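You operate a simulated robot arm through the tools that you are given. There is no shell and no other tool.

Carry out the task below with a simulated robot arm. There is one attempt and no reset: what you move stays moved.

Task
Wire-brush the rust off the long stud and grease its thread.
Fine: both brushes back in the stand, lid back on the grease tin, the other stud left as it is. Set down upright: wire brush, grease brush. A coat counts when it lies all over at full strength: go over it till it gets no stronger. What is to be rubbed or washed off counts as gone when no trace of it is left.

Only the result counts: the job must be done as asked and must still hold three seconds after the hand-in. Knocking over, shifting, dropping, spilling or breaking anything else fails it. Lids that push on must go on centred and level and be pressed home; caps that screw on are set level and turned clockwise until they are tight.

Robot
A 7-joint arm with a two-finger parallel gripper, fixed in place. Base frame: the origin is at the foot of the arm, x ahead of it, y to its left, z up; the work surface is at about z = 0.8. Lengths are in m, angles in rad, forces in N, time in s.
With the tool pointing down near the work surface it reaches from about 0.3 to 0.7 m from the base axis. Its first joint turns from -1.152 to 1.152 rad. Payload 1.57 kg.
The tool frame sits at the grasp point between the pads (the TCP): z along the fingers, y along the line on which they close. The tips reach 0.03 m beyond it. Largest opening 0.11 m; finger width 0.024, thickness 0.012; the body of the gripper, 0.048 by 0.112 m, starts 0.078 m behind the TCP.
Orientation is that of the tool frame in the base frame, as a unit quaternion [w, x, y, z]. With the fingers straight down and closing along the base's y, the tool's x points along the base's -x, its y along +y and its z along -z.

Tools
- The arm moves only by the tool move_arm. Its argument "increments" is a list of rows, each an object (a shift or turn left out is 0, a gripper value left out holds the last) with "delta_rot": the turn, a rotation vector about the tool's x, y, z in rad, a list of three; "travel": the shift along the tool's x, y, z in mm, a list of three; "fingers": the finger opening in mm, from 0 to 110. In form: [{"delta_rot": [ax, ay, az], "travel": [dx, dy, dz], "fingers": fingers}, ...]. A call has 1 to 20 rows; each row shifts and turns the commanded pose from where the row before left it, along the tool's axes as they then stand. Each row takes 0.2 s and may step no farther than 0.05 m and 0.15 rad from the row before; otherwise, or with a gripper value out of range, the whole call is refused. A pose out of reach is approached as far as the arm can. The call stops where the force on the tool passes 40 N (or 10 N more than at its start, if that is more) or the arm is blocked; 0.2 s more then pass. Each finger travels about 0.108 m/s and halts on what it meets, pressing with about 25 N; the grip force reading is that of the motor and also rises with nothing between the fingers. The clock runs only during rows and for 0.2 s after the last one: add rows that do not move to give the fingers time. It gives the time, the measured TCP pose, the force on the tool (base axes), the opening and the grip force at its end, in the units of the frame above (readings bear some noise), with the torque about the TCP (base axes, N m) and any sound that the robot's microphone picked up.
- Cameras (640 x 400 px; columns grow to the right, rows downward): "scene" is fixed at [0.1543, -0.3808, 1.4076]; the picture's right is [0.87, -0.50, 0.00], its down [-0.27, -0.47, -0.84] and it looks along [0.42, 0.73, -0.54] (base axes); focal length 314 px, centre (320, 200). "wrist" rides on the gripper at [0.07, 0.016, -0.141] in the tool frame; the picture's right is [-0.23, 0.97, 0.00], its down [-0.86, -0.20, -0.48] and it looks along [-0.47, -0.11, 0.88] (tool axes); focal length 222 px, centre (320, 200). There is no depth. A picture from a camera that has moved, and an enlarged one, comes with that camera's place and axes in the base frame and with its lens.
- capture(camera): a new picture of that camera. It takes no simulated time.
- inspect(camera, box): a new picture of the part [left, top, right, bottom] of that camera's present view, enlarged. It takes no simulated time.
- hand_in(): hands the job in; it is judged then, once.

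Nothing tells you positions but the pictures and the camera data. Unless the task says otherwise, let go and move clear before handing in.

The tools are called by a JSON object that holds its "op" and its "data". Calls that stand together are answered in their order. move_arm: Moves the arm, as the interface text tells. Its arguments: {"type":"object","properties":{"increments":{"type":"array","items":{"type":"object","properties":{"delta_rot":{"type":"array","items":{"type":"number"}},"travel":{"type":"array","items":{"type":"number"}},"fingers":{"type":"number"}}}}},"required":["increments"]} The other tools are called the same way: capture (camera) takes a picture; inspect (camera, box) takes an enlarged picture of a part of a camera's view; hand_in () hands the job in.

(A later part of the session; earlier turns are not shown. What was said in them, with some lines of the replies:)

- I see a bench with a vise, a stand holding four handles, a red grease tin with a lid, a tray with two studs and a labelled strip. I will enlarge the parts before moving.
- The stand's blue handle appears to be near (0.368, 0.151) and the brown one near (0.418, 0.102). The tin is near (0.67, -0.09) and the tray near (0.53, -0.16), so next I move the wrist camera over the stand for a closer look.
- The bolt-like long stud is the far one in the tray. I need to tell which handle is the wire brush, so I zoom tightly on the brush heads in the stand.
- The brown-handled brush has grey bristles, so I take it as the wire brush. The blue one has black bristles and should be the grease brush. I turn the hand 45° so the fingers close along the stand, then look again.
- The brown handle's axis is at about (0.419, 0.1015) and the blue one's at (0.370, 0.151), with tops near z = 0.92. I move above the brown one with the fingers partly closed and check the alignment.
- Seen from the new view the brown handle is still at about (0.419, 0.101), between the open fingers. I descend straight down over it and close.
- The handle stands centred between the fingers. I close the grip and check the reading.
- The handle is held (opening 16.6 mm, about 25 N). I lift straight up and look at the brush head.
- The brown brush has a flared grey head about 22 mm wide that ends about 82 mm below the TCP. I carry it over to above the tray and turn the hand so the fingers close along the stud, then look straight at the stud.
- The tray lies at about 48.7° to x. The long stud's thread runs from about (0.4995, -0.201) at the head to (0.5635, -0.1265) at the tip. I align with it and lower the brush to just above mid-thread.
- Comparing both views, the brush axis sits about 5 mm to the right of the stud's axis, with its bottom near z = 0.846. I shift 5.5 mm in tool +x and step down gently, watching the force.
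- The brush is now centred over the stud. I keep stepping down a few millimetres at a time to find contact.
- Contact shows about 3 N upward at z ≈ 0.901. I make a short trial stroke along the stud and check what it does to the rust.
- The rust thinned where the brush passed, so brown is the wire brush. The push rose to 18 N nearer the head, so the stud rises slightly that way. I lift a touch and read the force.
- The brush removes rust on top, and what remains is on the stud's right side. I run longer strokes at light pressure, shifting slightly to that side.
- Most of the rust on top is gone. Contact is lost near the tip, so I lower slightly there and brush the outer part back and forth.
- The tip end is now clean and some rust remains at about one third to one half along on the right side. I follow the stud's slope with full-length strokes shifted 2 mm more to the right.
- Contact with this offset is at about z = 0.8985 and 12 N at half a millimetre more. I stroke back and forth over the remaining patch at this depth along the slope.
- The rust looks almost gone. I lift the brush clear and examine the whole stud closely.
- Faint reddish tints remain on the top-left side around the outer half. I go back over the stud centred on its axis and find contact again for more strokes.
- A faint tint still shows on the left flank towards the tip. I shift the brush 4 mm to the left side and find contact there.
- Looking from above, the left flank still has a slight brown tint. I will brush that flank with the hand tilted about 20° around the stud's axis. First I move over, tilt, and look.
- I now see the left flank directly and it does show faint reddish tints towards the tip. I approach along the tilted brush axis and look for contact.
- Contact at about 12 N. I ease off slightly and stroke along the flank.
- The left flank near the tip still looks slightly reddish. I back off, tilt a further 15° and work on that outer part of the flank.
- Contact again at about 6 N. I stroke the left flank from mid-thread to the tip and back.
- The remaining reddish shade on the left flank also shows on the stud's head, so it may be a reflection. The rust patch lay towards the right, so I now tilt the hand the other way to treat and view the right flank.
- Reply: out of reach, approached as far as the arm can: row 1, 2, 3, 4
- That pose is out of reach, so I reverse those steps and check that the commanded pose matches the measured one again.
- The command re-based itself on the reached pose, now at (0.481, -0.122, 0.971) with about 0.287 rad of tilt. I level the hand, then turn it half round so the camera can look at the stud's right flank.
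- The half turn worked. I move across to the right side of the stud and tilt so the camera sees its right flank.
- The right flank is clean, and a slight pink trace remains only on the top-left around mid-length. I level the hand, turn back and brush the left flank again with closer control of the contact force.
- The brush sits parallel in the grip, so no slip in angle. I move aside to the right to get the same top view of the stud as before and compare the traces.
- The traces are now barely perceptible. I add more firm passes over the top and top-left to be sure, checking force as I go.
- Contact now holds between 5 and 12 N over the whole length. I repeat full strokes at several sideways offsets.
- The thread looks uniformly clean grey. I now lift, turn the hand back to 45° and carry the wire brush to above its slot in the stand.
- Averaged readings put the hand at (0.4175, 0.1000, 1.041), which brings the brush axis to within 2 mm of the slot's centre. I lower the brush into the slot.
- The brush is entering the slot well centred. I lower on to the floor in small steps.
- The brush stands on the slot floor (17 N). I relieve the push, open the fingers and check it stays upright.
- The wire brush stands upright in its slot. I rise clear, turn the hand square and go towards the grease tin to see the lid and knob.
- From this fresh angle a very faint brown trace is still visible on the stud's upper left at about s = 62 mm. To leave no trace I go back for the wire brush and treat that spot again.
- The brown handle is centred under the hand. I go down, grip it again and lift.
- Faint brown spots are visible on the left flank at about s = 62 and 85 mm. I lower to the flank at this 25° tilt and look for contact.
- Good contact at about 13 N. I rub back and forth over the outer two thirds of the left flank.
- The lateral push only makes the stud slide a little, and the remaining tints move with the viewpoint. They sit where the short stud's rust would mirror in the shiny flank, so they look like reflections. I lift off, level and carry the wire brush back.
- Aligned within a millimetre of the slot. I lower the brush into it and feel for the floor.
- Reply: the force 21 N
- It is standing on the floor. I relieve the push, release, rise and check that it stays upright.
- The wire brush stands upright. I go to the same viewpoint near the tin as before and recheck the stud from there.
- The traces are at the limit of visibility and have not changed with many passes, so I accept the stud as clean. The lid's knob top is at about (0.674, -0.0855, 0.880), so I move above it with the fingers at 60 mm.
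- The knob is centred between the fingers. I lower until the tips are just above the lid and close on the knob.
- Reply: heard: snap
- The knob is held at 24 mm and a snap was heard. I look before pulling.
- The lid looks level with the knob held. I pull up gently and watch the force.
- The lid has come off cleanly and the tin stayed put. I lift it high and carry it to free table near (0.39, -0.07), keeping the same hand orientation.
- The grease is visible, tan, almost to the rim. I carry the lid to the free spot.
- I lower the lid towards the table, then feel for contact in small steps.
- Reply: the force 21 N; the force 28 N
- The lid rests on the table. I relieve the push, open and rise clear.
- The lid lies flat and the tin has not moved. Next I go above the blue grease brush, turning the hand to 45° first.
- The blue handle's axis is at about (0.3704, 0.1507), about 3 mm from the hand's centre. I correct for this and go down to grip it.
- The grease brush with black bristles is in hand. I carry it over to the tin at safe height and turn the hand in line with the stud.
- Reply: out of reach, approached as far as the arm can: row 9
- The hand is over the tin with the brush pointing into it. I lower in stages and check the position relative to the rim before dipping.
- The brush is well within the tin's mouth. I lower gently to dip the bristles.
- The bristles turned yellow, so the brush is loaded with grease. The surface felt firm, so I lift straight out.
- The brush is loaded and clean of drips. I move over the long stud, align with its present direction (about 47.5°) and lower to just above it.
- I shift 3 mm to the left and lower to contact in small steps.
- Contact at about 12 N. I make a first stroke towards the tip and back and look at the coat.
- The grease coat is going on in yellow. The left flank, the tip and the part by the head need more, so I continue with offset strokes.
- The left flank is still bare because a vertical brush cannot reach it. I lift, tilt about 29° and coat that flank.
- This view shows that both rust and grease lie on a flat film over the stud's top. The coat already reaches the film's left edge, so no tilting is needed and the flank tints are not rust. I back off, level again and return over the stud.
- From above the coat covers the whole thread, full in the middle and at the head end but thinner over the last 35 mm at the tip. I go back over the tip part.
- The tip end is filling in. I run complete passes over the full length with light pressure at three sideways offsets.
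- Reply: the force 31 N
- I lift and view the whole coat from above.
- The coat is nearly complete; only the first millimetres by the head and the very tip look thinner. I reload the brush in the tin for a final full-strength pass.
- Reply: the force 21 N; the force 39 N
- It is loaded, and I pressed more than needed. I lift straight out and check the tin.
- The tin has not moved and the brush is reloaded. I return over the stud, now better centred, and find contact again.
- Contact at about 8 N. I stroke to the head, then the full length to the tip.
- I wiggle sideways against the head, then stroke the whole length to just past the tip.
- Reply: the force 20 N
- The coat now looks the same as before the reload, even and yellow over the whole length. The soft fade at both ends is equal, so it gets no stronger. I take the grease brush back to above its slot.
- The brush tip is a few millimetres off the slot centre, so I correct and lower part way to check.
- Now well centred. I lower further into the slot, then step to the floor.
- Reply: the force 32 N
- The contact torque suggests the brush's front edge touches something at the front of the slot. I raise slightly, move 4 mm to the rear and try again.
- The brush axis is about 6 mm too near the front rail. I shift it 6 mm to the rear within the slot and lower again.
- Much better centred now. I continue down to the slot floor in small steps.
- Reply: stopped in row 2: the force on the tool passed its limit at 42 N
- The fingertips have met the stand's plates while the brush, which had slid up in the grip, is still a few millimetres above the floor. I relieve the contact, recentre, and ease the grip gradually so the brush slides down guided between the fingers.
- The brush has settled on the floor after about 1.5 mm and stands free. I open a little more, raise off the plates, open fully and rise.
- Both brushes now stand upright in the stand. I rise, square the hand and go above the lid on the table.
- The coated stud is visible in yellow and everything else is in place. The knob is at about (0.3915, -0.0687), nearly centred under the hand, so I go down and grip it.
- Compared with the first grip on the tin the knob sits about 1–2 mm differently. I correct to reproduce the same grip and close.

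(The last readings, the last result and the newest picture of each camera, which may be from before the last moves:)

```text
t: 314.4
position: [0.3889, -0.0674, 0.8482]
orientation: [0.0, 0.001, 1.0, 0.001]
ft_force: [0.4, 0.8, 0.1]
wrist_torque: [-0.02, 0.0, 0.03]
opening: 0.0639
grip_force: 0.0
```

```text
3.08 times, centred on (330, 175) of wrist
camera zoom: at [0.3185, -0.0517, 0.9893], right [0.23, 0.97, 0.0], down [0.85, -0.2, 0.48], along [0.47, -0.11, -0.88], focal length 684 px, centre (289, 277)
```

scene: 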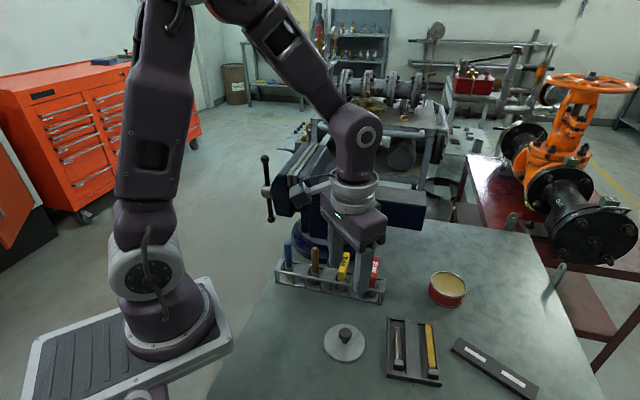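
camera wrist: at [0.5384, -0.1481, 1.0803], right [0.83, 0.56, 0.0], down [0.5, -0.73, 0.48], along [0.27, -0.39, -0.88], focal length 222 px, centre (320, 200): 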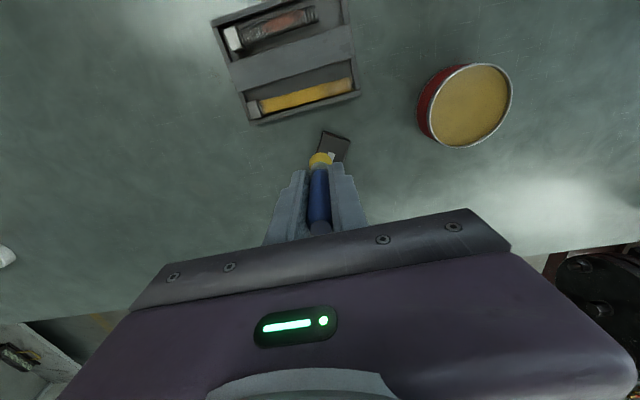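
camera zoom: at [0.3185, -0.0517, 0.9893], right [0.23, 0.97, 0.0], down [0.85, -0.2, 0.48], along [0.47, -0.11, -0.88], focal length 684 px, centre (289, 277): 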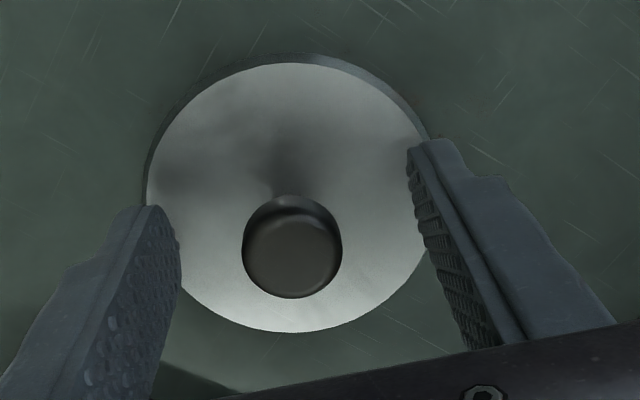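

{"op": "move_arm", "data": {"increments": [{"fingers": 0}, {"travel": [0, 0, 0]}, {"travel": [0, 0, 0]}, {"travel": [0, 0, 0]}]}}

{"op": "inspect", "data": {"camera": "wrist", "box": [260, 110, 400, 240]}}

```text
t: 315.4
position: [0.3876, -0.0678, 0.8477]
orientation: [0.001, 0.001, 1.0, 0.002]
ft_force: [-0.6, 0.0, 0.2]
wrist_torque: [-0.01, 0.0, 0.03]
opening: 0.0244
grip_force: 24.9
```

```text
3.08 times, centred on (330, 175) of wrist
camera zoom: at [0.3185, -0.0517, 0.9893], right [0.23, 0.97, 0.0], down [0.85, -0.2, 0.48], along [0.47, -0.11, -0.88], focal length 684 px, centre (289, 277)
```

zoom: 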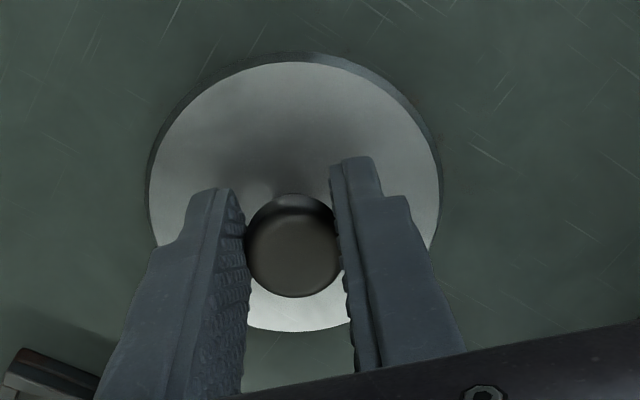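

The grip matches the first one. I lift the lid and carry it back over the tin.

{"op": "move_arm", "data": {"increments": [{"travel": [0, 0, -20]}, {"travel": [0, 0, -40]}, {"travel": [0, 0, -45]}, {"travel": [0, 0, -45]}, {"travel": [-47.3, -2.85, 0]}, {"travel": [-47.3, -2.85, 0]}, {"travel": [-47.3, -2.85, 0]}, {"travel": [-47.3, -2.85, 0]}, {"travel": [-47.3, -2.85, 0]}, {"travel": [-47.3, -2.85, 0]}, {"travel": [0, 0, 0]}, {"travel": [0, 0, 0]}]}}

{"op": "move_arm", "data": {"increments": [{"travel": [0, 0, 0]}]}}

{"op": "move_arm", "data": {"increments": [{"travel": [0, 0, 0]}]}}

{"op": "move_arm", "data": {"increments": [{"travel": [0, 0, 0]}]}}

{"op": "inspect", "data": {"camera": "scene", "box": [410, 200, 490, 310]}}

```text
t: 318.0
position: [0.6723, -0.0887, 0.9995]
orientation: [-0.001, 0.002, 1.0, 0.001]
ft_force: [-0.7, 0.8, -0.9]
wrist_torque: [-0.02, -0.02, 0.01]
opening: 0.0243
grip_force: 24.9
```

```text
t: 318.4
position: [0.6716, -0.0882, 0.9984]
orientation: [0.0, 0.001, 1.0, 0.001]
ft_force: [-0.4, 0.0, -0.4]
wrist_torque: [-0.01, -0.01, -0.02]
opening: 0.0239
grip_force: 25.3
```

```text
t: 318.8
position: [0.6721, -0.0891, 0.9996]
orientation: [0.001, 0.0, 1.0, 0.001]
ft_force: [-0.7, 0.6, -0.9]
wrist_torque: [0.04, 0.0, 0.0]
opening: 0.0241
grip_force: 25.3
```

```text
t: 319.2
position: [0.6731, -0.0894, 0.9993]
orientation: [0.0, 0.0, 1.0, 0.002]
ft_force: [0.7, 0.3, -0.2]
wrist_torque: [0.02, -0.01, 0.02]
opening: 0.0241
grip_force: 25.0
```

```text
3.64 times, centred on (450, 255) of scene
camera zoom: at [0.1543, -0.3808, 1.4076], right [0.87, -0.5, 0.0], down [-0.27, -0.47, -0.84], along [0.42, 0.73, -0.54], focal length 1142 px, centre (-153, 0)
```

zoom: 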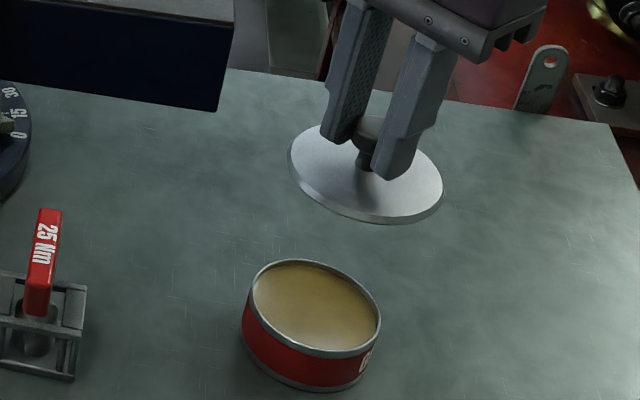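

Compared with the moment of lifting off, the lid is now about 4 mm off in y. I correct that and compare the picture again.

{"op": "move_arm", "data": {"increments": [{"travel": [-0.2, 4.2, 0]}, {"travel": [0, 0, 0]}]}}

{"op": "move_arm", "data": {"increments": [{"travel": [0, 0, 0]}]}}

{"op": "move_arm", "data": {"increments": [{"travel": [0, 0, 0]}]}}

{"op": "inspect", "data": {"camera": "scene", "box": [410, 200, 490, 310]}}

```text
t: 319.8
position: [0.6726, -0.0821, 0.9994]
orientation: [0.0, 0.001, 1.0, 0.0]
ft_force: [0.1, 0.6, -0.1]
wrist_torque: [-0.02, -0.01, 0.01]
opening: 0.0241
grip_force: 24.8
```

```text
t: 320.2
position: [0.6721, -0.0834, 0.9988]
orientation: [0.0, 0.001, 1.0, 0.001]
ft_force: [0.2, -0.4, 0.6]
wrist_torque: [-0.01, 0.0, -0.03]
opening: 0.0243
grip_force: 25.3
```

```text
t: 320.6
position: [0.6708, -0.0833, 1.0]
orientation: [0.0, 0.001, 1.0, 0.001]
ft_force: [0.5, -0.4, -1.0]
wrist_torque: [-0.02, -0.01, 0.0]
opening: 0.0244
grip_force: 25.6
```

```text
3.64 times, centred on (450, 255) of scene
camera zoom: at [0.1543, -0.3808, 1.4076], right [0.87, -0.5, 0.0], down [-0.27, -0.47, -0.84], along [0.42, 0.73, -0.54], focal length 1142 px, centre (-153, 0)
```

zoom: 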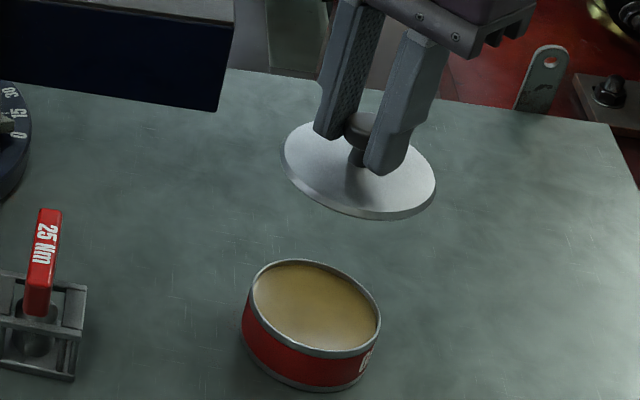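

{"op": "move_arm", "data": {"increments": [{"travel": [-0.9, 0, 30]}, {"travel": [0, 0, 35]}, {"travel": [0, 0, 25]}, {"travel": [0, 0, 0]}]}}

{"op": "inspect", "data": {"camera": "scene", "box": [420, 240, 490, 310]}}

{"op": "inspect", "data": {"camera": "wrist", "box": [260, 80, 400, 240]}}

```text
t: 321.6
position: [0.6752, -0.0833, 0.9064]
orientation: [0.001, 0.001, 1.0, 0.0]
ft_force: [0.7, -0.9, -0.2]
wrist_torque: [0.02, -0.03, -0.01]
opening: 0.0242
grip_force: 25.0
```

```text
5.71 times, centred on (455, 275) of scene
camera zoom: at [0.1543, -0.3808, 1.4076], right [0.87, -0.5, 0.0], down [-0.27, -0.47, -0.84], along [0.42, 0.73, -0.54], focal length 1794 px, centre (-451, -229)
```

zoom: 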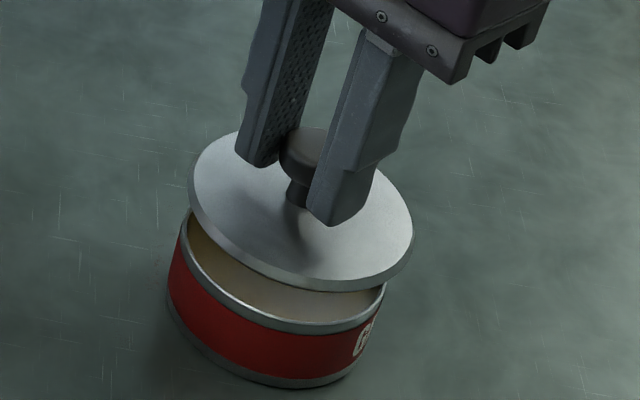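

```text
2.50 times, centred on (330, 160) of wrist
camera zoom: at [0.6042, -0.0675, 1.048], right [0.23, 0.97, 0.0], down [0.85, -0.2, 0.48], along [0.47, -0.11, -0.88], focal length 555 px, centre (295, 300)
```

zoom: 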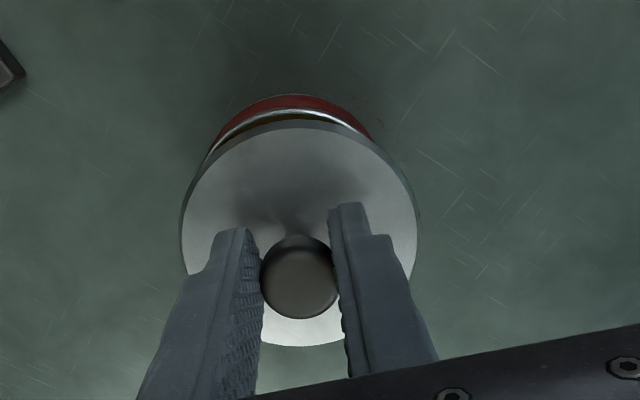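

{"op": "move_arm", "data": {"increments": [{"travel": [0, 0, 6]}, {"travel": [0, 0, 5]}, {"travel": [0, 0, 0]}]}}

{"op": "move_arm", "data": {"increments": [{"travel": [0, 0, 0]}]}}

{"op": "move_arm", "data": {"increments": [{"travel": [0, 0, 0]}]}}

{"op": "inspect", "data": {"camera": "scene", "box": [420, 240, 490, 310]}}

```text
t: 322.4
position: [0.6737, -0.0828, 0.8957]
orientation: [-0.001, 0.001, 1.0, 0.0]
ft_force: [0.0, -0.1, -1.1]
wrist_torque: [0.01, 0.02, -0.02]
opening: 0.0242
grip_force: 24.9
```

```text
t: 322.8
position: [0.6732, -0.0822, 0.8971]
orientation: [0.0, 0.001, 1.0, 0.001]
ft_force: [-0.4, 0.2, 0.1]
wrist_torque: [0.02, -0.03, 0.01]
opening: 0.0239
grip_force: 24.2
```

```text
t: 323.2
position: [0.6737, -0.0834, 0.8967]
orientation: [0.001, 0.001, 1.0, 0.002]
ft_force: [-0.8, 1.1, 0.4]
wrist_torque: [0.05, 0.0, -0.01]
opening: 0.0241
grip_force: 25.2
```

```text
5.71 times, centred on (455, 275) of scene
camera zoom: at [0.1543, -0.3808, 1.4076], right [0.87, -0.5, 0.0], down [-0.27, -0.47, -0.84], along [0.42, 0.73, -0.54], focal length 1794 px, centre (-451, -229)
```

zoom: 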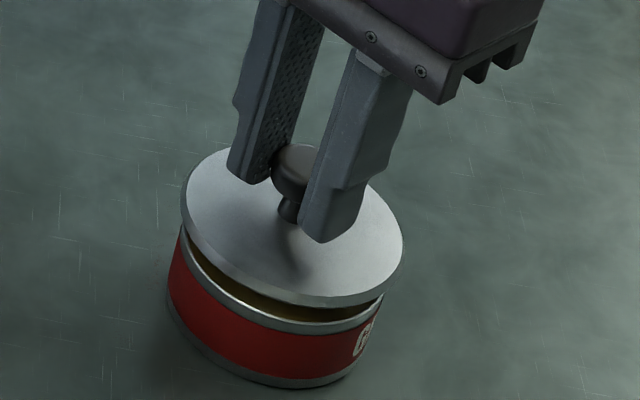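

Fingers and lid both appear about 2 mm too far in +y and 1 mm in +x relative to the tin. I correct that and check with a close wrist view.

{"op": "move_arm", "data": {"increments": [{"travel": [1.2, -2.1, 0]}, {"travel": [0, 0, 0]}, {"travel": [0, 0, 0]}]}}

{"op": "inspect", "data": {"camera": "wrist", "box": [270, 110, 390, 220]}}

{"op": "inspect", "data": {"camera": "scene", "box": [420, 240, 490, 310]}}

```text
t: 324.0
position: [0.673, -0.0847, 0.8965]
orientation: [0.001, 0.001, 1.0, 0.0]
ft_force: [0.2, 0.6, 0.5]
wrist_torque: [-0.01, 0.07, 0.02]
opening: 0.0242
grip_force: 24.7
```

```text
3.64 times, centred on (330, 165) of wrist
camera zoom: at [0.6023, -0.0681, 1.0383], right [0.23, 0.97, 0.0], down [0.85, -0.2, 0.48], along [0.47, -0.11, -0.88], focal length 808 px, centre (284, 327)
```

zoom: 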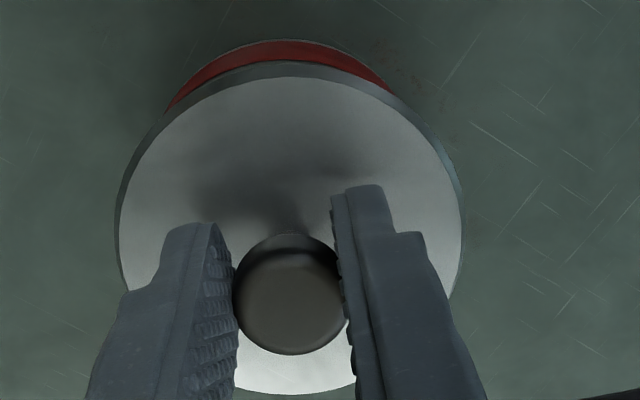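

```text
5.71 times, centred on (455, 275) of scene
camera zoom: at [0.1543, -0.3808, 1.4076], right [0.87, -0.5, 0.0], down [-0.27, -0.47, -0.84], along [0.42, 0.73, -0.54], focal length 1794 px, centre (-451, -229)
```

zoom: 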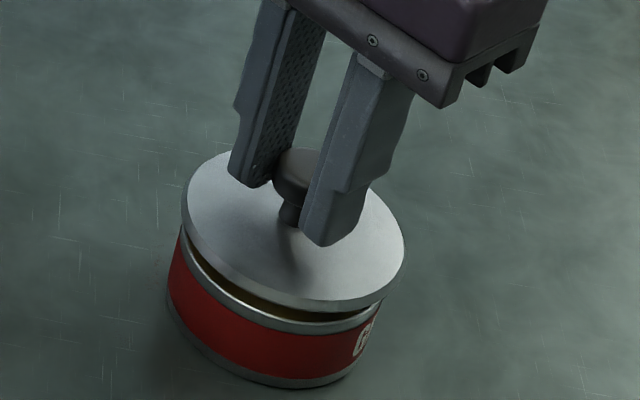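

The alignment now matches the seated state to within about half a millimetre. I lower the lid gently onto the tin.

{"op": "move_arm", "data": {"increments": [{"travel": [0, 0, 3]}, {"travel": [0, 0, 2]}, {"travel": [0, 0, 2]}, {"travel": [0, 0, 0]}]}}

{"op": "move_arm", "data": {"increments": [{"travel": [0, 0, 1]}, {"travel": [0, 0, 0]}]}}

{"op": "inspect", "data": {"camera": "scene", "box": [420, 240, 490, 310]}}

```text
t: 325.0
position: [0.6727, -0.0837, 0.8896]
orientation: [0.0, 0.001, 1.0, 0.001]
ft_force: [0.4, 0.3, -0.1]
wrist_torque: [-0.01, -0.01, -0.01]
opening: 0.0241
grip_force: 24.8
```

```text
t: 325.6
position: [0.6723, -0.0847, 0.8899]
orientation: [0.0, 0.001, 1.0, 0.001]
ft_force: [0.3, 0.2, -0.8]
wrist_torque: [0.0, 0.01, 0.01]
opening: 0.0242
grip_force: 25.1
```

```text
5.71 times, centred on (455, 275) of scene
camera zoom: at [0.1543, -0.3808, 1.4076], right [0.87, -0.5, 0.0], down [-0.27, -0.47, -0.84], along [0.42, 0.73, -0.54], focal length 1794 px, centre (-451, -229)
```

zoom: 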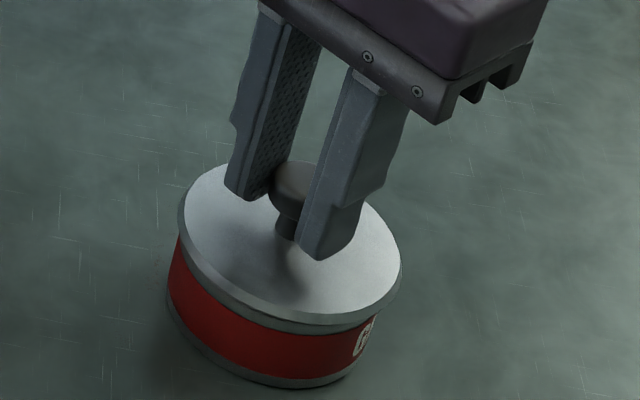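

{"op": "move_arm", "data": {"increments": [{"travel": [0, 0, 1]}, {"travel": [0, 0, 0]}]}}

{"op": "move_arm", "data": {"increments": [{"travel": [0, 0, 1]}, {"travel": [0, 0, 0]}]}}

```text
t: 326.2
position: [0.6724, -0.0855, 0.8879]
orientation: [0.0, 0.001, 1.0, 0.001]
ft_force: [0.5, 0.2, -0.3]
wrist_torque: [0.01, 0.0, 0.01]
opening: 0.0243
grip_force: 25.4
```

```text
t: 326.8
position: [0.6716, -0.085, 0.8869]
orientation: [0.001, 0.001, 1.0, -0.001]
ft_force: [-1.2, -1.8, 5.7]
wrist_torque: [0.01, -0.09, -0.02]
opening: 0.0239
grip_force: 25.1
```

{"op": "move_arm", "data": {"increments": [{"travel": [0, 0, 0.7]}, {"travel": [0, 0, 0]}]}}

{"op": "inspect", "data": {"camera": "scene", "box": [425, 260, 480, 310]}}

```text
t: 327.4
position: [0.6725, -0.084, 0.886]
orientation: [0.002, 0.001, 1.0, 0.0]
ft_force: [-8.9, -1.7, 24.7]
wrist_torque: [-0.06, 0.09, 0.03]
opening: 0.0242
grip_force: 25.1
```

```text
8.00 times, centred on (452, 285) of scene
camera zoom: at [0.1536, -0.3808, 1.4077], right [0.87, -0.5, 0.0], down [-0.27, -0.47, -0.84], along [0.42, 0.73, -0.54], focal length 2512 px, centre (-740, -480)
```

zoom: 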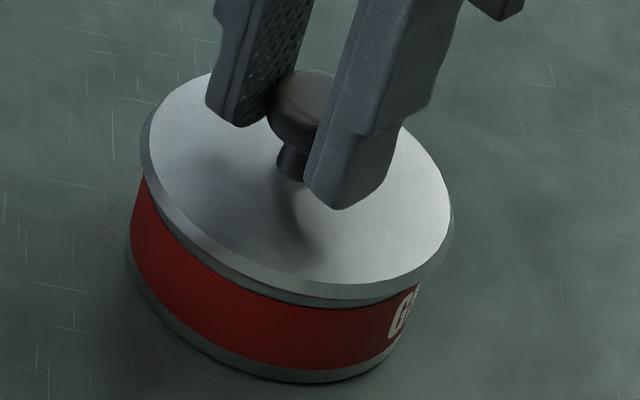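

There is sideways load of about 9 N towards -x, so the lid is slightly off in +x. I ease up, shift 0.8 mm in -x and press again.

{"op": "move_arm", "data": {"increments": [{"travel": [0, 0, -0.9]}, {"travel": [0.8, 0, 0]}, {"travel": [0, 0, 0.4]}, {"travel": [0, 0, 0]}]}}

{"op": "move_arm", "data": {"increments": [{"travel": [0, 0, 0.4]}, {"travel": [0, 0, 0]}]}}

```text
t: 328.4
position: [0.6727, -0.083, 0.8856]
orientation: [0.002, 0.001, 1.0, 0.001]
ft_force: [5.6, -4.7, 15.7]
wrist_torque: [-0.11, -0.44, -0.07]
opening: 0.0244
grip_force: 24.9
```

```text
t: 329.0
position: [0.671, -0.084, 0.8867]
orientation: [0.002, 0.002, 1.0, 0.001]
ft_force: [5.5, -3.1, 23.8]
wrist_torque: [-0.1, -0.33, -0.01]
opening: 0.0242
grip_force: 25.2
```

{"op": "move_arm", "data": {"increments": [{"travel": [-0.3, -0.3, 0]}, {"travel": [0, 0, 0]}]}}

{"op": "inspect", "data": {"camera": "scene", "box": [425, 260, 480, 310]}}

{"op": "inspect", "data": {"camera": "wrist", "box": [260, 100, 400, 230]}}

```text
t: 329.6
position: [0.6718, -0.0844, 0.8874]
orientation: [0.001, 0.001, 1.0, 0.001]
ft_force: [0.3, 0.9, 28.1]
wrist_torque: [0.04, -0.24, -0.02]
opening: 0.0241
grip_force: 24.8
```

```text
8.00 times, centred on (452, 285) of scene
camera zoom: at [0.1537, -0.3807, 1.4077], right [0.87, -0.5, 0.0], down [-0.27, -0.47, -0.84], along [0.42, 0.73, -0.54], focal length 2512 px, centre (-740, -480)
```

zoom: 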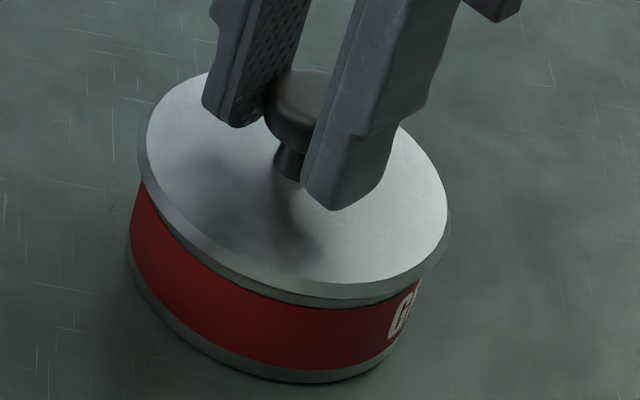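

```text
3.08 times, centred on (330, 165) of wrist
camera zoom: at [0.6014, -0.0679, 1.0285], right [0.23, 0.97, 0.0], down [0.85, -0.2, 0.48], along [0.47, -0.11, -0.88], focal length 684 px, centre (289, 308)
```

zoom: 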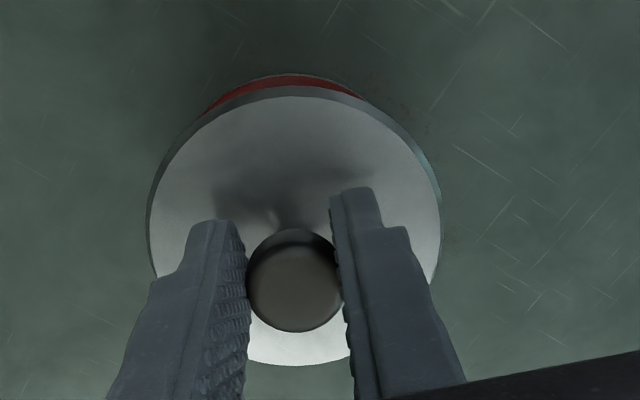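

Sideways load is gone with 28 N pressing. I press a little further and listen.

{"op": "move_arm", "data": {"increments": [{"travel": [0, 0, 0.3]}, {"travel": [0, 0, 0.2]}, {"travel": [0, 0, 0]}]}}

```text
t: 330.4
position: [0.6721, -0.0841, 0.8864]
orientation: [0.0, 0.001, 1.0, 0.001]
ft_force: [0.9, 3.2, 27.2]
wrist_torque: [0.07, -0.23, 0.02]
opening: 0.0243
grip_force: 24.5
```

The grip now slips on the knob, so I release it and will press on the knob's top with closed fingertips instead.

{"op": "move_arm", "data": {"increments": [{"travel": [0, 0, -1]}, {"travel": [0, 0, 0]}, {"fingers": 40}, {"travel": [0, 0, 0]}, {"fingers": 64}, {"travel": [0, 0, 0]}, {"travel": [0, 0, -25]}, {"travel": [0, 0, -35]}, {"travel": [0, 0, 0]}]}}

{"op": "inspect", "data": {"camera": "scene", "box": [415, 250, 485, 315]}}

{"op": "inspect", "data": {"camera": "wrist", "box": [260, 90, 400, 220]}}

{"op": "inspect", "data": {"camera": "scene", "box": [425, 275, 475, 310]}}

```text
t: 332.4
position: [0.6707, -0.0845, 0.9476]
orientation: [0.001, 0.001, 1.0, 0.001]
ft_force: [-0.2, -0.2, -0.4]
wrist_torque: [0.0, -0.02, 0.01]
opening: 0.0641
grip_force: 0.1
heard: snap
```

```text
6.15 times, centred on (450, 282) of scene
camera zoom: at [0.1543, -0.3808, 1.4076], right [0.87, -0.5, 0.0], down [-0.27, -0.47, -0.84], along [0.42, 0.73, -0.54], focal length 1932 px, centre (-480, -308)
```

zoom: 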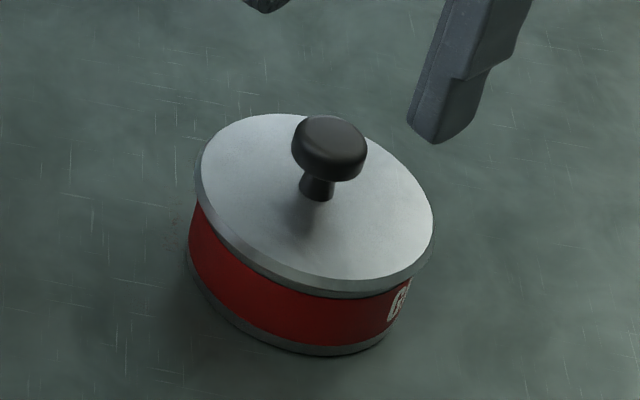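

```text
3.08 times, centred on (330, 155) of wrist
camera zoom: at [0.6011, -0.069, 1.0883], right [0.23, 0.97, 0.0], down [0.85, -0.2, 0.48], along [0.47, -0.11, -0.88], focal length 684 px, centre (289, 338)
```

zoom: 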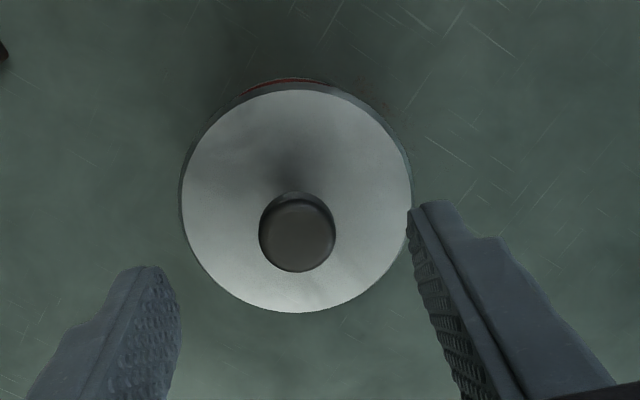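

```text
11.43 times, centred on (450, 292) of scene
camera zoom: at [0.1543, -0.3808, 1.4076], right [0.87, -0.5, 0.0], down [-0.27, -0.47, -0.84], along [0.42, 0.73, -0.54], focal length 3589 px, centre (-1166, -857)
```

zoom: 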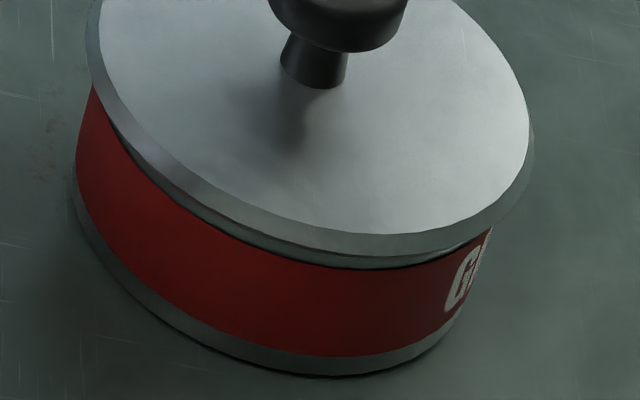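

{"op": "inspect", "data": {"camera": "scene", "box": [410, 250, 490, 320]}}

{"op": "inspect", "data": {"camera": "scene", "box": [415, 255, 485, 315]}}

```text
5.71 times, centred on (450, 285) of scene
camera zoom: at [0.1543, -0.3808, 1.4076], right [0.87, -0.5, 0.0], down [-0.27, -0.47, -0.84], along [0.42, 0.73, -0.54], focal length 1794 px, centre (-423, -286)
```

zoom: 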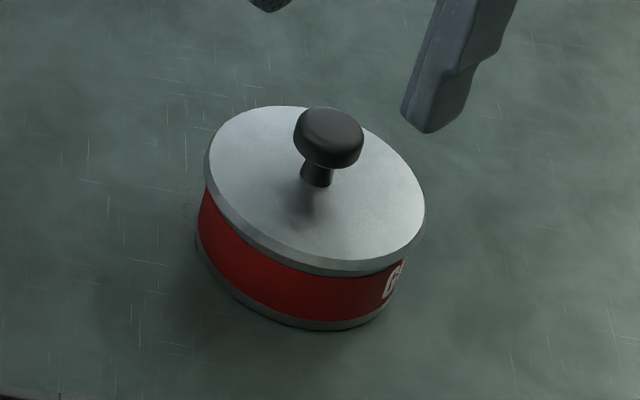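

```text
6.67 times, centred on (450, 285) of scene
camera zoom: at [0.1543, -0.3808, 1.4076], right [0.87, -0.5, 0.0], down [-0.27, -0.47, -0.84], along [0.42, 0.73, -0.54], focal length 2094 px, centre (-547, -367)
```

zoom: 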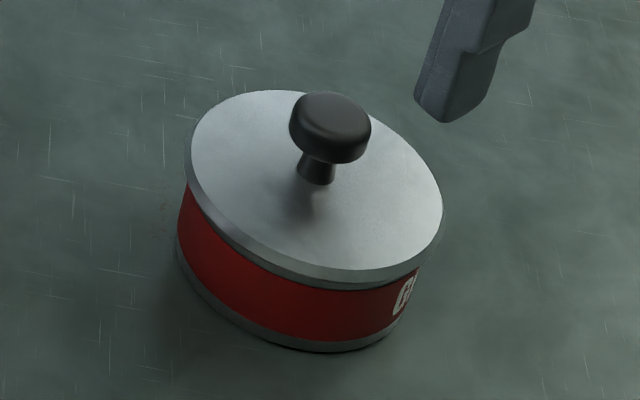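

The lid looks seated, perhaps a millimetre proud. To be sure it is pressed home I close the fingers and press down on the centre of the knob.

{"op": "move_arm", "data": {"increments": [{"travel": [-1.5, -0.5, 0], "fingers": 0}, {"travel": [0, 0, 0]}, {"travel": [0, 0, 0]}, {"travel": [0, 0, 15]}, {"travel": [0, 0, 12]}, {"travel": [0, 0, 5]}, {"travel": [0, 0, 0]}]}}

{"op": "inspect", "data": {"camera": "scene", "box": [415, 240, 485, 315]}}

{"op": "inspect", "data": {"camera": "wrist", "box": [260, 90, 400, 250]}}

```text
t: 334.0
position: [0.673, -0.0844, 0.9148]
orientation: [-0.001, 0.0, 1.0, 0.001]
ft_force: [0.4, 0.0, 0.0]
wrist_torque: [-0.02, 0.04, 0.01]
opening: 0.0002
grip_force: 21.3
```

```text
5.33 times, centred on (450, 278) of scene
camera zoom: at [0.1543, -0.3808, 1.4076], right [0.87, -0.5, 0.0], down [-0.27, -0.47, -0.84], along [0.42, 0.73, -0.54], focal length 1675 px, centre (-373, -213)
```

zoom: 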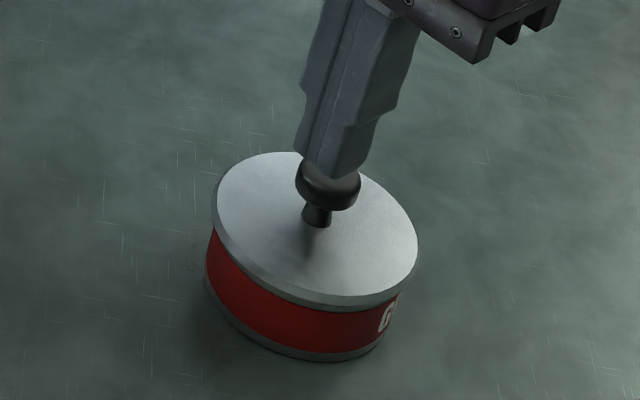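

```text
2.50 times, centred on (330, 170) of wrist
camera zoom: at [0.6026, -0.0681, 1.0565], right [0.23, 0.97, 0.0], down [0.85, -0.2, 0.48], along [0.47, -0.11, -0.88], focal length 555 px, centre (295, 275)
```

zoom: 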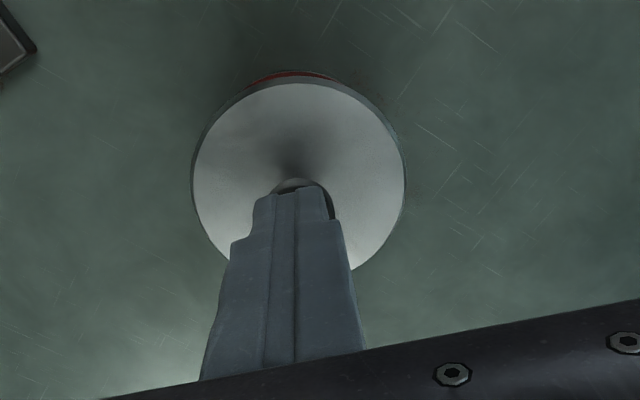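

The closed fingertips are just above the knob's centre. I press down in small steps.

{"op": "move_arm", "data": {"increments": [{"travel": [0, 0, 1.5]}, {"travel": [0, 0, 1]}, {"travel": [0, 0, 0]}]}}

{"op": "move_arm", "data": {"increments": [{"travel": [0, 0, 1]}, {"travel": [0, 0, 0]}]}}

```text
t: 334.8
position: [0.6732, -0.086, 0.9126]
orientation: [0.001, 0.001, 1.0, 0.001]
ft_force: [-0.3, 0.0, -0.2]
wrist_torque: [0.01, 0.0, 0.01]
opening: 0.0
grip_force: 21.2
```

```text
t: 335.4
position: [0.6724, -0.0845, 0.9121]
orientation: [0.001, 0.001, 1.0, 0.001]
ft_force: [-0.7, -0.6, -0.6]
wrist_torque: [0.03, 0.04, -0.01]
opening: 0.0
grip_force: 21.6
```

{"op": "move_arm", "data": {"increments": [{"travel": [0, 0, 1]}, {"travel": [0, 0, 0]}]}}

{"op": "move_arm", "data": {"increments": [{"travel": [0, 0, 0.7]}, {"travel": [0, 0, 0]}]}}

```text
t: 336.0
position: [0.6724, -0.0843, 0.9104]
orientation: [0.0, 0.001, 1.0, 0.001]
ft_force: [-0.6, 0.7, 0.5]
wrist_torque: [-0.02, -0.02, -0.01]
opening: 0.0
grip_force: 21.2
```

```text
t: 336.6
position: [0.6734, -0.084, 0.9097]
orientation: [0.0, 0.0, 1.0, 0.0]
ft_force: [0.1, 0.0, 0.3]
wrist_torque: [-0.02, 0.0, -0.01]
opening: 0.0001
grip_force: 21.6
```

{"op": "move_arm", "data": {"increments": [{"travel": [0, 0, 0.7]}, {"travel": [0, 0, 0]}]}}

{"op": "move_arm", "data": {"increments": [{"travel": [0, 0, 0.7]}, {"travel": [0, 0, 0]}]}}

```text
t: 337.2
position: [0.673, -0.0848, 0.9094]
orientation: [0.001, 0.001, 1.0, 0.001]
ft_force: [0.1, -0.1, 0.0]
wrist_torque: [0.01, -0.03, 0.01]
opening: 0.0003
grip_force: 21.3
```

```text
t: 337.8
position: [0.6731, -0.0852, 0.9089]
orientation: [0.001, 0.0, 1.0, 0.001]
ft_force: [-0.5, 0.7, 0.2]
wrist_torque: [0.0, 0.03, -0.02]
opening: 0.0002
grip_force: 21.7
```

{"op": "move_arm", "data": {"increments": [{"travel": [0, 0, 0.7]}, {"travel": [0, 0, 0]}]}}

{"op": "move_arm", "data": {"increments": [{"travel": [0, 0, 0.6]}, {"travel": [0, 0, 0]}]}}

```text
t: 338.4
position: [0.6737, -0.0854, 0.9087]
orientation: [0.001, 0.001, 1.0, 0.001]
ft_force: [0.1, 0.2, -0.5]
wrist_torque: [-0.02, -0.02, -0.01]
opening: 0.0
grip_force: 21.3
```

```text
t: 339.0
position: [0.6731, -0.086, 0.9078]
orientation: [0.001, 0.001, 1.0, 0.001]
ft_force: [-0.1, 0.0, -0.2]
wrist_torque: [-0.02, -0.02, -0.01]
opening: 0.0
grip_force: 20.8
```

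{"op": "move_arm", "data": {"increments": [{"travel": [0, 0, 0.7]}, {"travel": [0, 0, 0.6]}, {"travel": [0, 0, 0]}]}}

{"op": "inspect", "data": {"camera": "scene", "box": [430, 250, 475, 300]}}

```text
t: 339.8
position: [0.6739, -0.0846, 0.9066]
orientation: [0.0, 0.001, 1.0, 0.0]
ft_force: [-2.5, 0.8, 11.2]
wrist_torque: [0.03, 0.04, 0.01]
opening: 0.0002
grip_force: 21.3
```

```text
8.00 times, centred on (452, 275) of scene
camera zoom: at [0.154, -0.3807, 1.4077], right [0.87, -0.5, 0.0], down [-0.27, -0.47, -0.84], along [0.42, 0.73, -0.54], focal length 2512 px, centre (-740, -400)
```

zoom: 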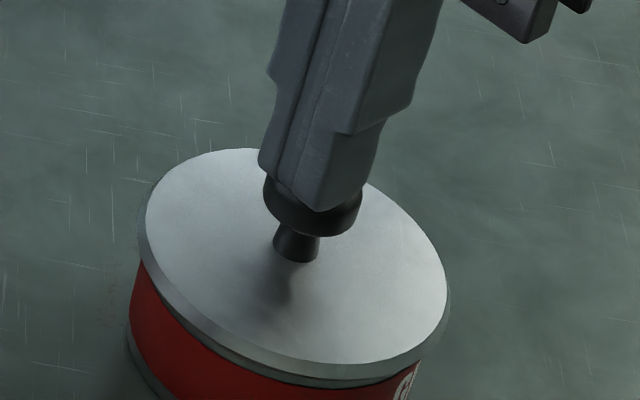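

{"op": "move_arm", "data": {"increments": [{"travel": [0, 0, 0.5]}, {"travel": [0, 0, 0]}]}}

{"op": "move_arm", "data": {"increments": [{"travel": [0, 0, 0.4]}, {"travel": [0, 0, 0]}]}}

```text
t: 340.4
position: [0.6739, -0.0849, 0.9062]
orientation: [0.002, 0.001, 1.0, 0.0]
ft_force: [-3.3, 0.9, 22.4]
wrist_torque: [0.03, 0.05, 0.0]
opening: 0.0
grip_force: 21.3
```

```text
t: 341.0
position: [0.6735, -0.0846, 0.9057]
orientation: [0.003, 0.0, 1.0, -0.001]
ft_force: [-1.4, 0.2, 33.9]
wrist_torque: [0.02, 0.0, 0.01]
opening: 0.0
grip_force: 21.2
```

The lid takes 34 N without further give and with no torque, so it is home. I rise clear and inspect everything.

{"op": "move_arm", "data": {"increments": [{"travel": [0, 0, -2]}, {"travel": [0, 0, -30]}, {"travel": [0, 0, -45]}, {"travel": [30, 0, -40]}, {"travel": [45, 0, -20]}, {"travel": [45, 0, 0]}, {"travel": [0, 0, 0]}]}}

{"op": "inspect", "data": {"camera": "scene", "box": [415, 255, 485, 315]}}

{"op": "capture", "data": {"camera": "wrist"}}

{"op": "capture", "data": {"camera": "scene"}}

```text
t: 342.6
position: [0.5525, -0.0852, 1.0407]
orientation: [0.001, 0.0, 1.0, 0.001]
ft_force: [0.1, 0.0, -1.0]
wrist_torque: [-0.03, 0.0, 0.0]
opening: 0.0
grip_force: 21.0
```

```text
6.67 times, centred on (450, 285) of scene
camera zoom: at [0.1543, -0.3808, 1.4076], right [0.87, -0.5, 0.0], down [-0.27, -0.47, -0.84], along [0.42, 0.73, -0.54], focal length 2094 px, centre (-547, -367)
```

zoom: 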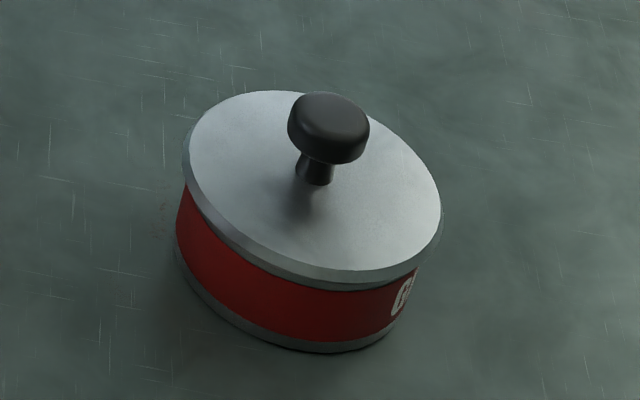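

```text
taken
camera wrist: at [0.4819, -0.0687, 1.1814], right [0.23, 0.97, 0.0], down [0.85, -0.2, 0.48], along [0.47, -0.11, -0.88], focal length 222 px, centre (320, 200)
```

wrist: 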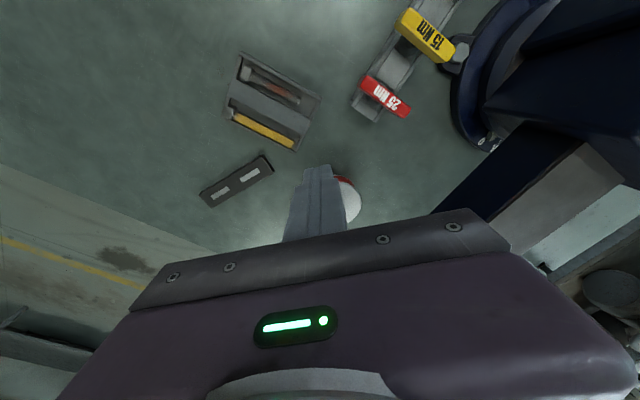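

```text
taken
```

scene: 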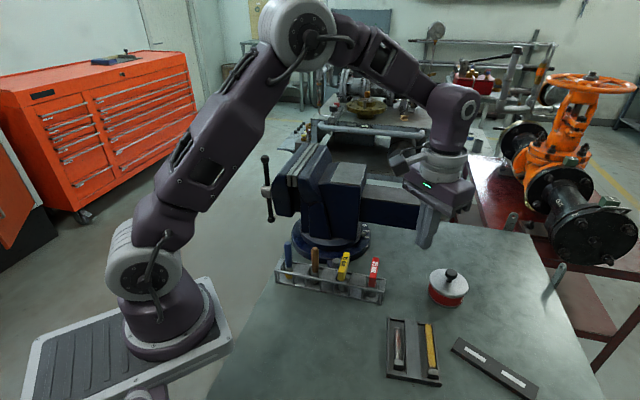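

All items look in place. I go to the same viewpoint as before opening the tin to compare the lid's seat exactly.

{"op": "move_arm", "data": {"increments": [{"travel": [-24, -0.5, 4], "fingers": 110}, {"travel": [-23.5, -0.5, 3.5]}, {"travel": [0, 0, 0]}, {"travel": [0, 0, 0]}, {"travel": [0, 0, 0]}]}}

{"op": "inspect", "data": {"camera": "wrist", "box": [290, 140, 370, 215]}}

{"op": "inspect", "data": {"camera": "wrist", "box": [200, 55, 310, 135]}}

{"op": "inspect", "data": {"camera": "scene", "box": [260, 220, 400, 310]}}

{"op": "inspect", "data": {"camera": "scene", "box": [370, 300, 550, 400]}}

```text
t: 343.8
position: [0.5997, -0.0864, 1.0333]
orientation: [0.0, 0.001, 1.0, 0.001]
ft_force: [-0.1, -0.4, 0.1]
wrist_torque: [0.0, 0.01, 0.0]
opening: 0.1099
grip_force: 0.0
```

```text
5.33 times, centred on (330, 178) of wrist
camera zoom: at [0.5294, -0.0697, 1.1754], right [0.23, 0.97, 0.0], down [0.85, -0.2, 0.48], along [0.47, -0.11, -0.88], focal length 1185 px, centre (267, 320)
```

zoom: 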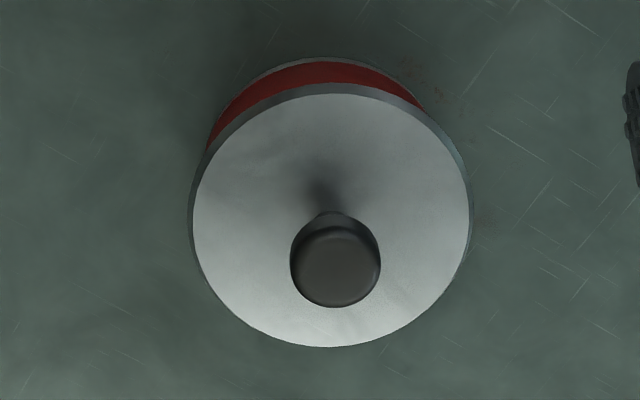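

```text
5.00 times, centred on (255, 95) of wrist
camera zoom: at [0.5294, -0.0697, 1.1754], right [0.23, 0.97, 0.0], down [0.85, -0.2, 0.48], along [0.47, -0.11, -0.88], focal length 1111 px, centre (645, 725)
```

zoom: 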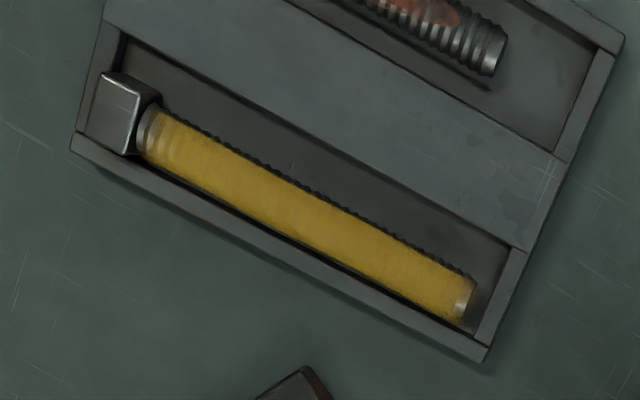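

```text
4.44 times, centred on (330, 265) of scene
camera zoom: at [0.1543, -0.3808, 1.4076], right [0.87, -0.5, 0.0], down [-0.27, -0.47, -0.84], along [0.42, 0.73, -0.54], focal length 1396 px, centre (276, -89)
```

zoom: 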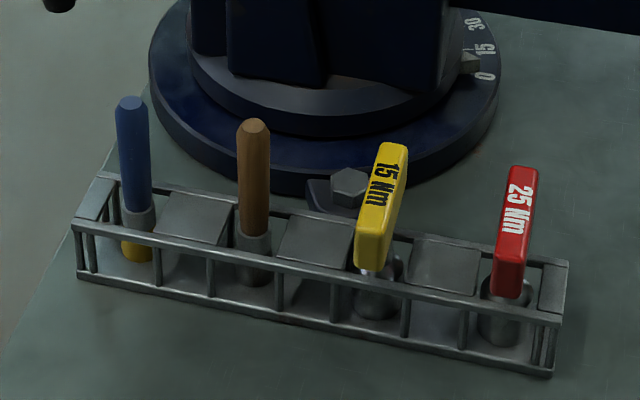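

```text
3.56 times, centred on (460, 350) of scene
camera zoom: at [0.1543, -0.3808, 1.4076], right [0.87, -0.5, 0.0], down [-0.27, -0.47, -0.84], along [0.42, 0.73, -0.54], focal length 1117 px, centre (-178, -333)
```

zoom: 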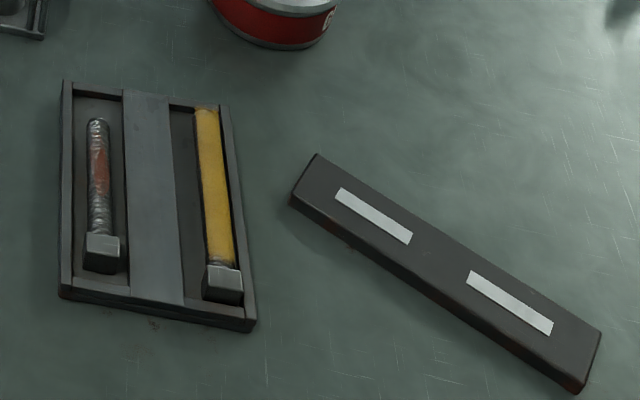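

The lid sits exactly as it did at the start and both brushes stand upright. I take a last close look at the coat's evenness.

{"op": "inspect", "data": {"camera": "wrist", "box": [222, 70, 262, 100]}}

{"op": "inspect", "data": {"camera": "wrist", "box": [262, 92, 302, 122]}}

{"op": "inspect", "data": {"camera": "wrist", "box": [222, 70, 302, 122]}}

{"op": "inspect", "data": {"camera": "scene", "box": [415, 320, 445, 375]}}

```text
13.33 times, centred on (242, 85) of wrist
camera zoom: at [0.5294, -0.0697, 1.1754], right [0.23, 0.97, 0.0], down [0.85, -0.2, 0.48], along [0.47, -0.11, -0.88], focal length 2962 px, centre (1360, 1733)
```

zoom: 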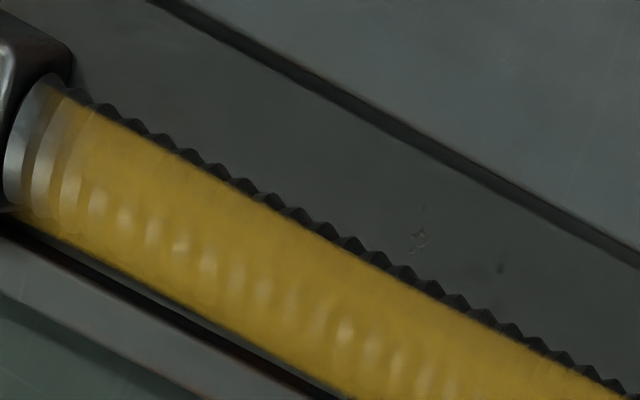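

```text
13.33 times, centred on (282, 107) of wrist
camera zoom: at [0.5294, -0.0697, 1.1754], right [0.23, 0.97, 0.0], down [0.85, -0.2, 0.48], along [0.47, -0.11, -0.88], focal length 2962 px, centre (827, 1440)
```

zoom: 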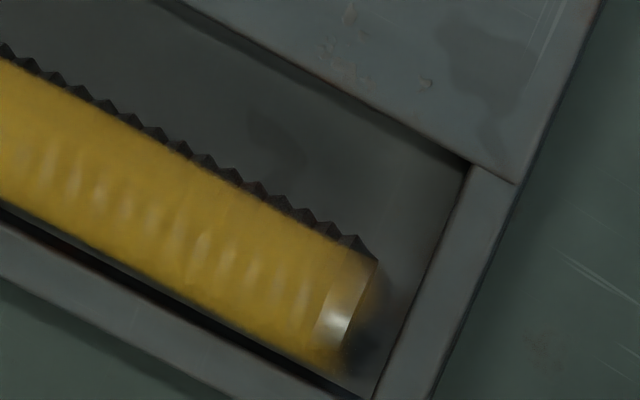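

```text
7.69 times, centred on (262, 96) of wrist
camera zoom: at [0.5294, -0.0697, 1.1754], right [0.23, 0.97, 0.0], down [0.85, -0.2, 0.48], along [0.47, -0.11, -0.88], focal length 1709 px, centre (766, 1000)
```

zoom: 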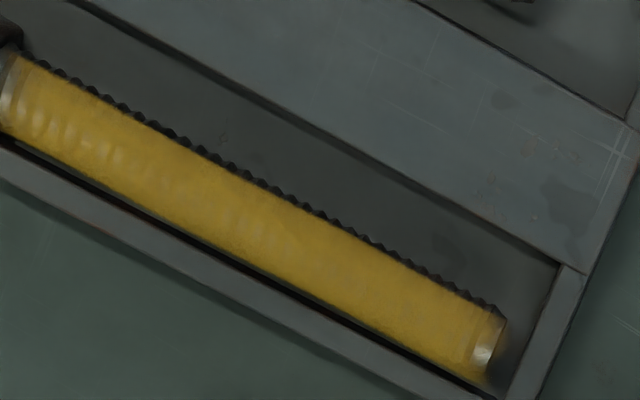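

```text
7.27 times, centred on (430, 348) of scene
camera zoom: at [0.1543, -0.3808, 1.4076], right [0.87, -0.5, 0.0], down [-0.27, -0.47, -0.84], along [0.42, 0.73, -0.54], focal length 2284 px, centre (-480, -873)
```

zoom: 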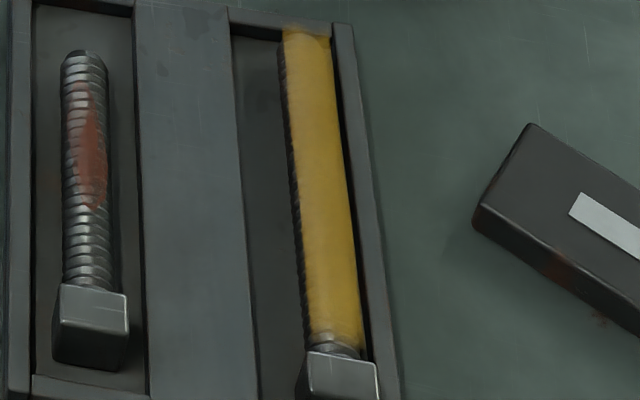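

The rust is gone from the long stud and its thread carries an even grease coat. Both brushes stand upright in the stand, the lid is pressed home, the short stud is untouched, and the hand is empty and clear. I hand in.

{"op": "hand_in", "data": {}}

```text
The job is handed in.
```

I brushed the rust off the long stud, greased its thread and handed the job in. No result came back, so these are my own checks from the pictures.

- **Rust:** I see none left on the long stud. A very faint brown tint showed on its left flank from some angles. It stayed the same after many passes and looked like a reflection, so I treated it as clean.
- **Grease:** The coat is even and full along the thread. It fades softly over the last few millimetres at both ends. Reloading the brush and going over it again did not make it stronger.
- **Brushes:** Both are back in their slots in the stand, upright and standing free. The grease brush slid down about 1.5 mm to the slot floor when I let go. Its bristles still have grease on them.
- **Lid:** It is on the grease tin, level and pressed down with about 34 N. It sits the same as it did at the start.
- **Rest of the bench:** The other stud, the tray and the tin look unmoved. The long stud slid a few millimetres sideways inside its own tray pocket while I was brushing it.
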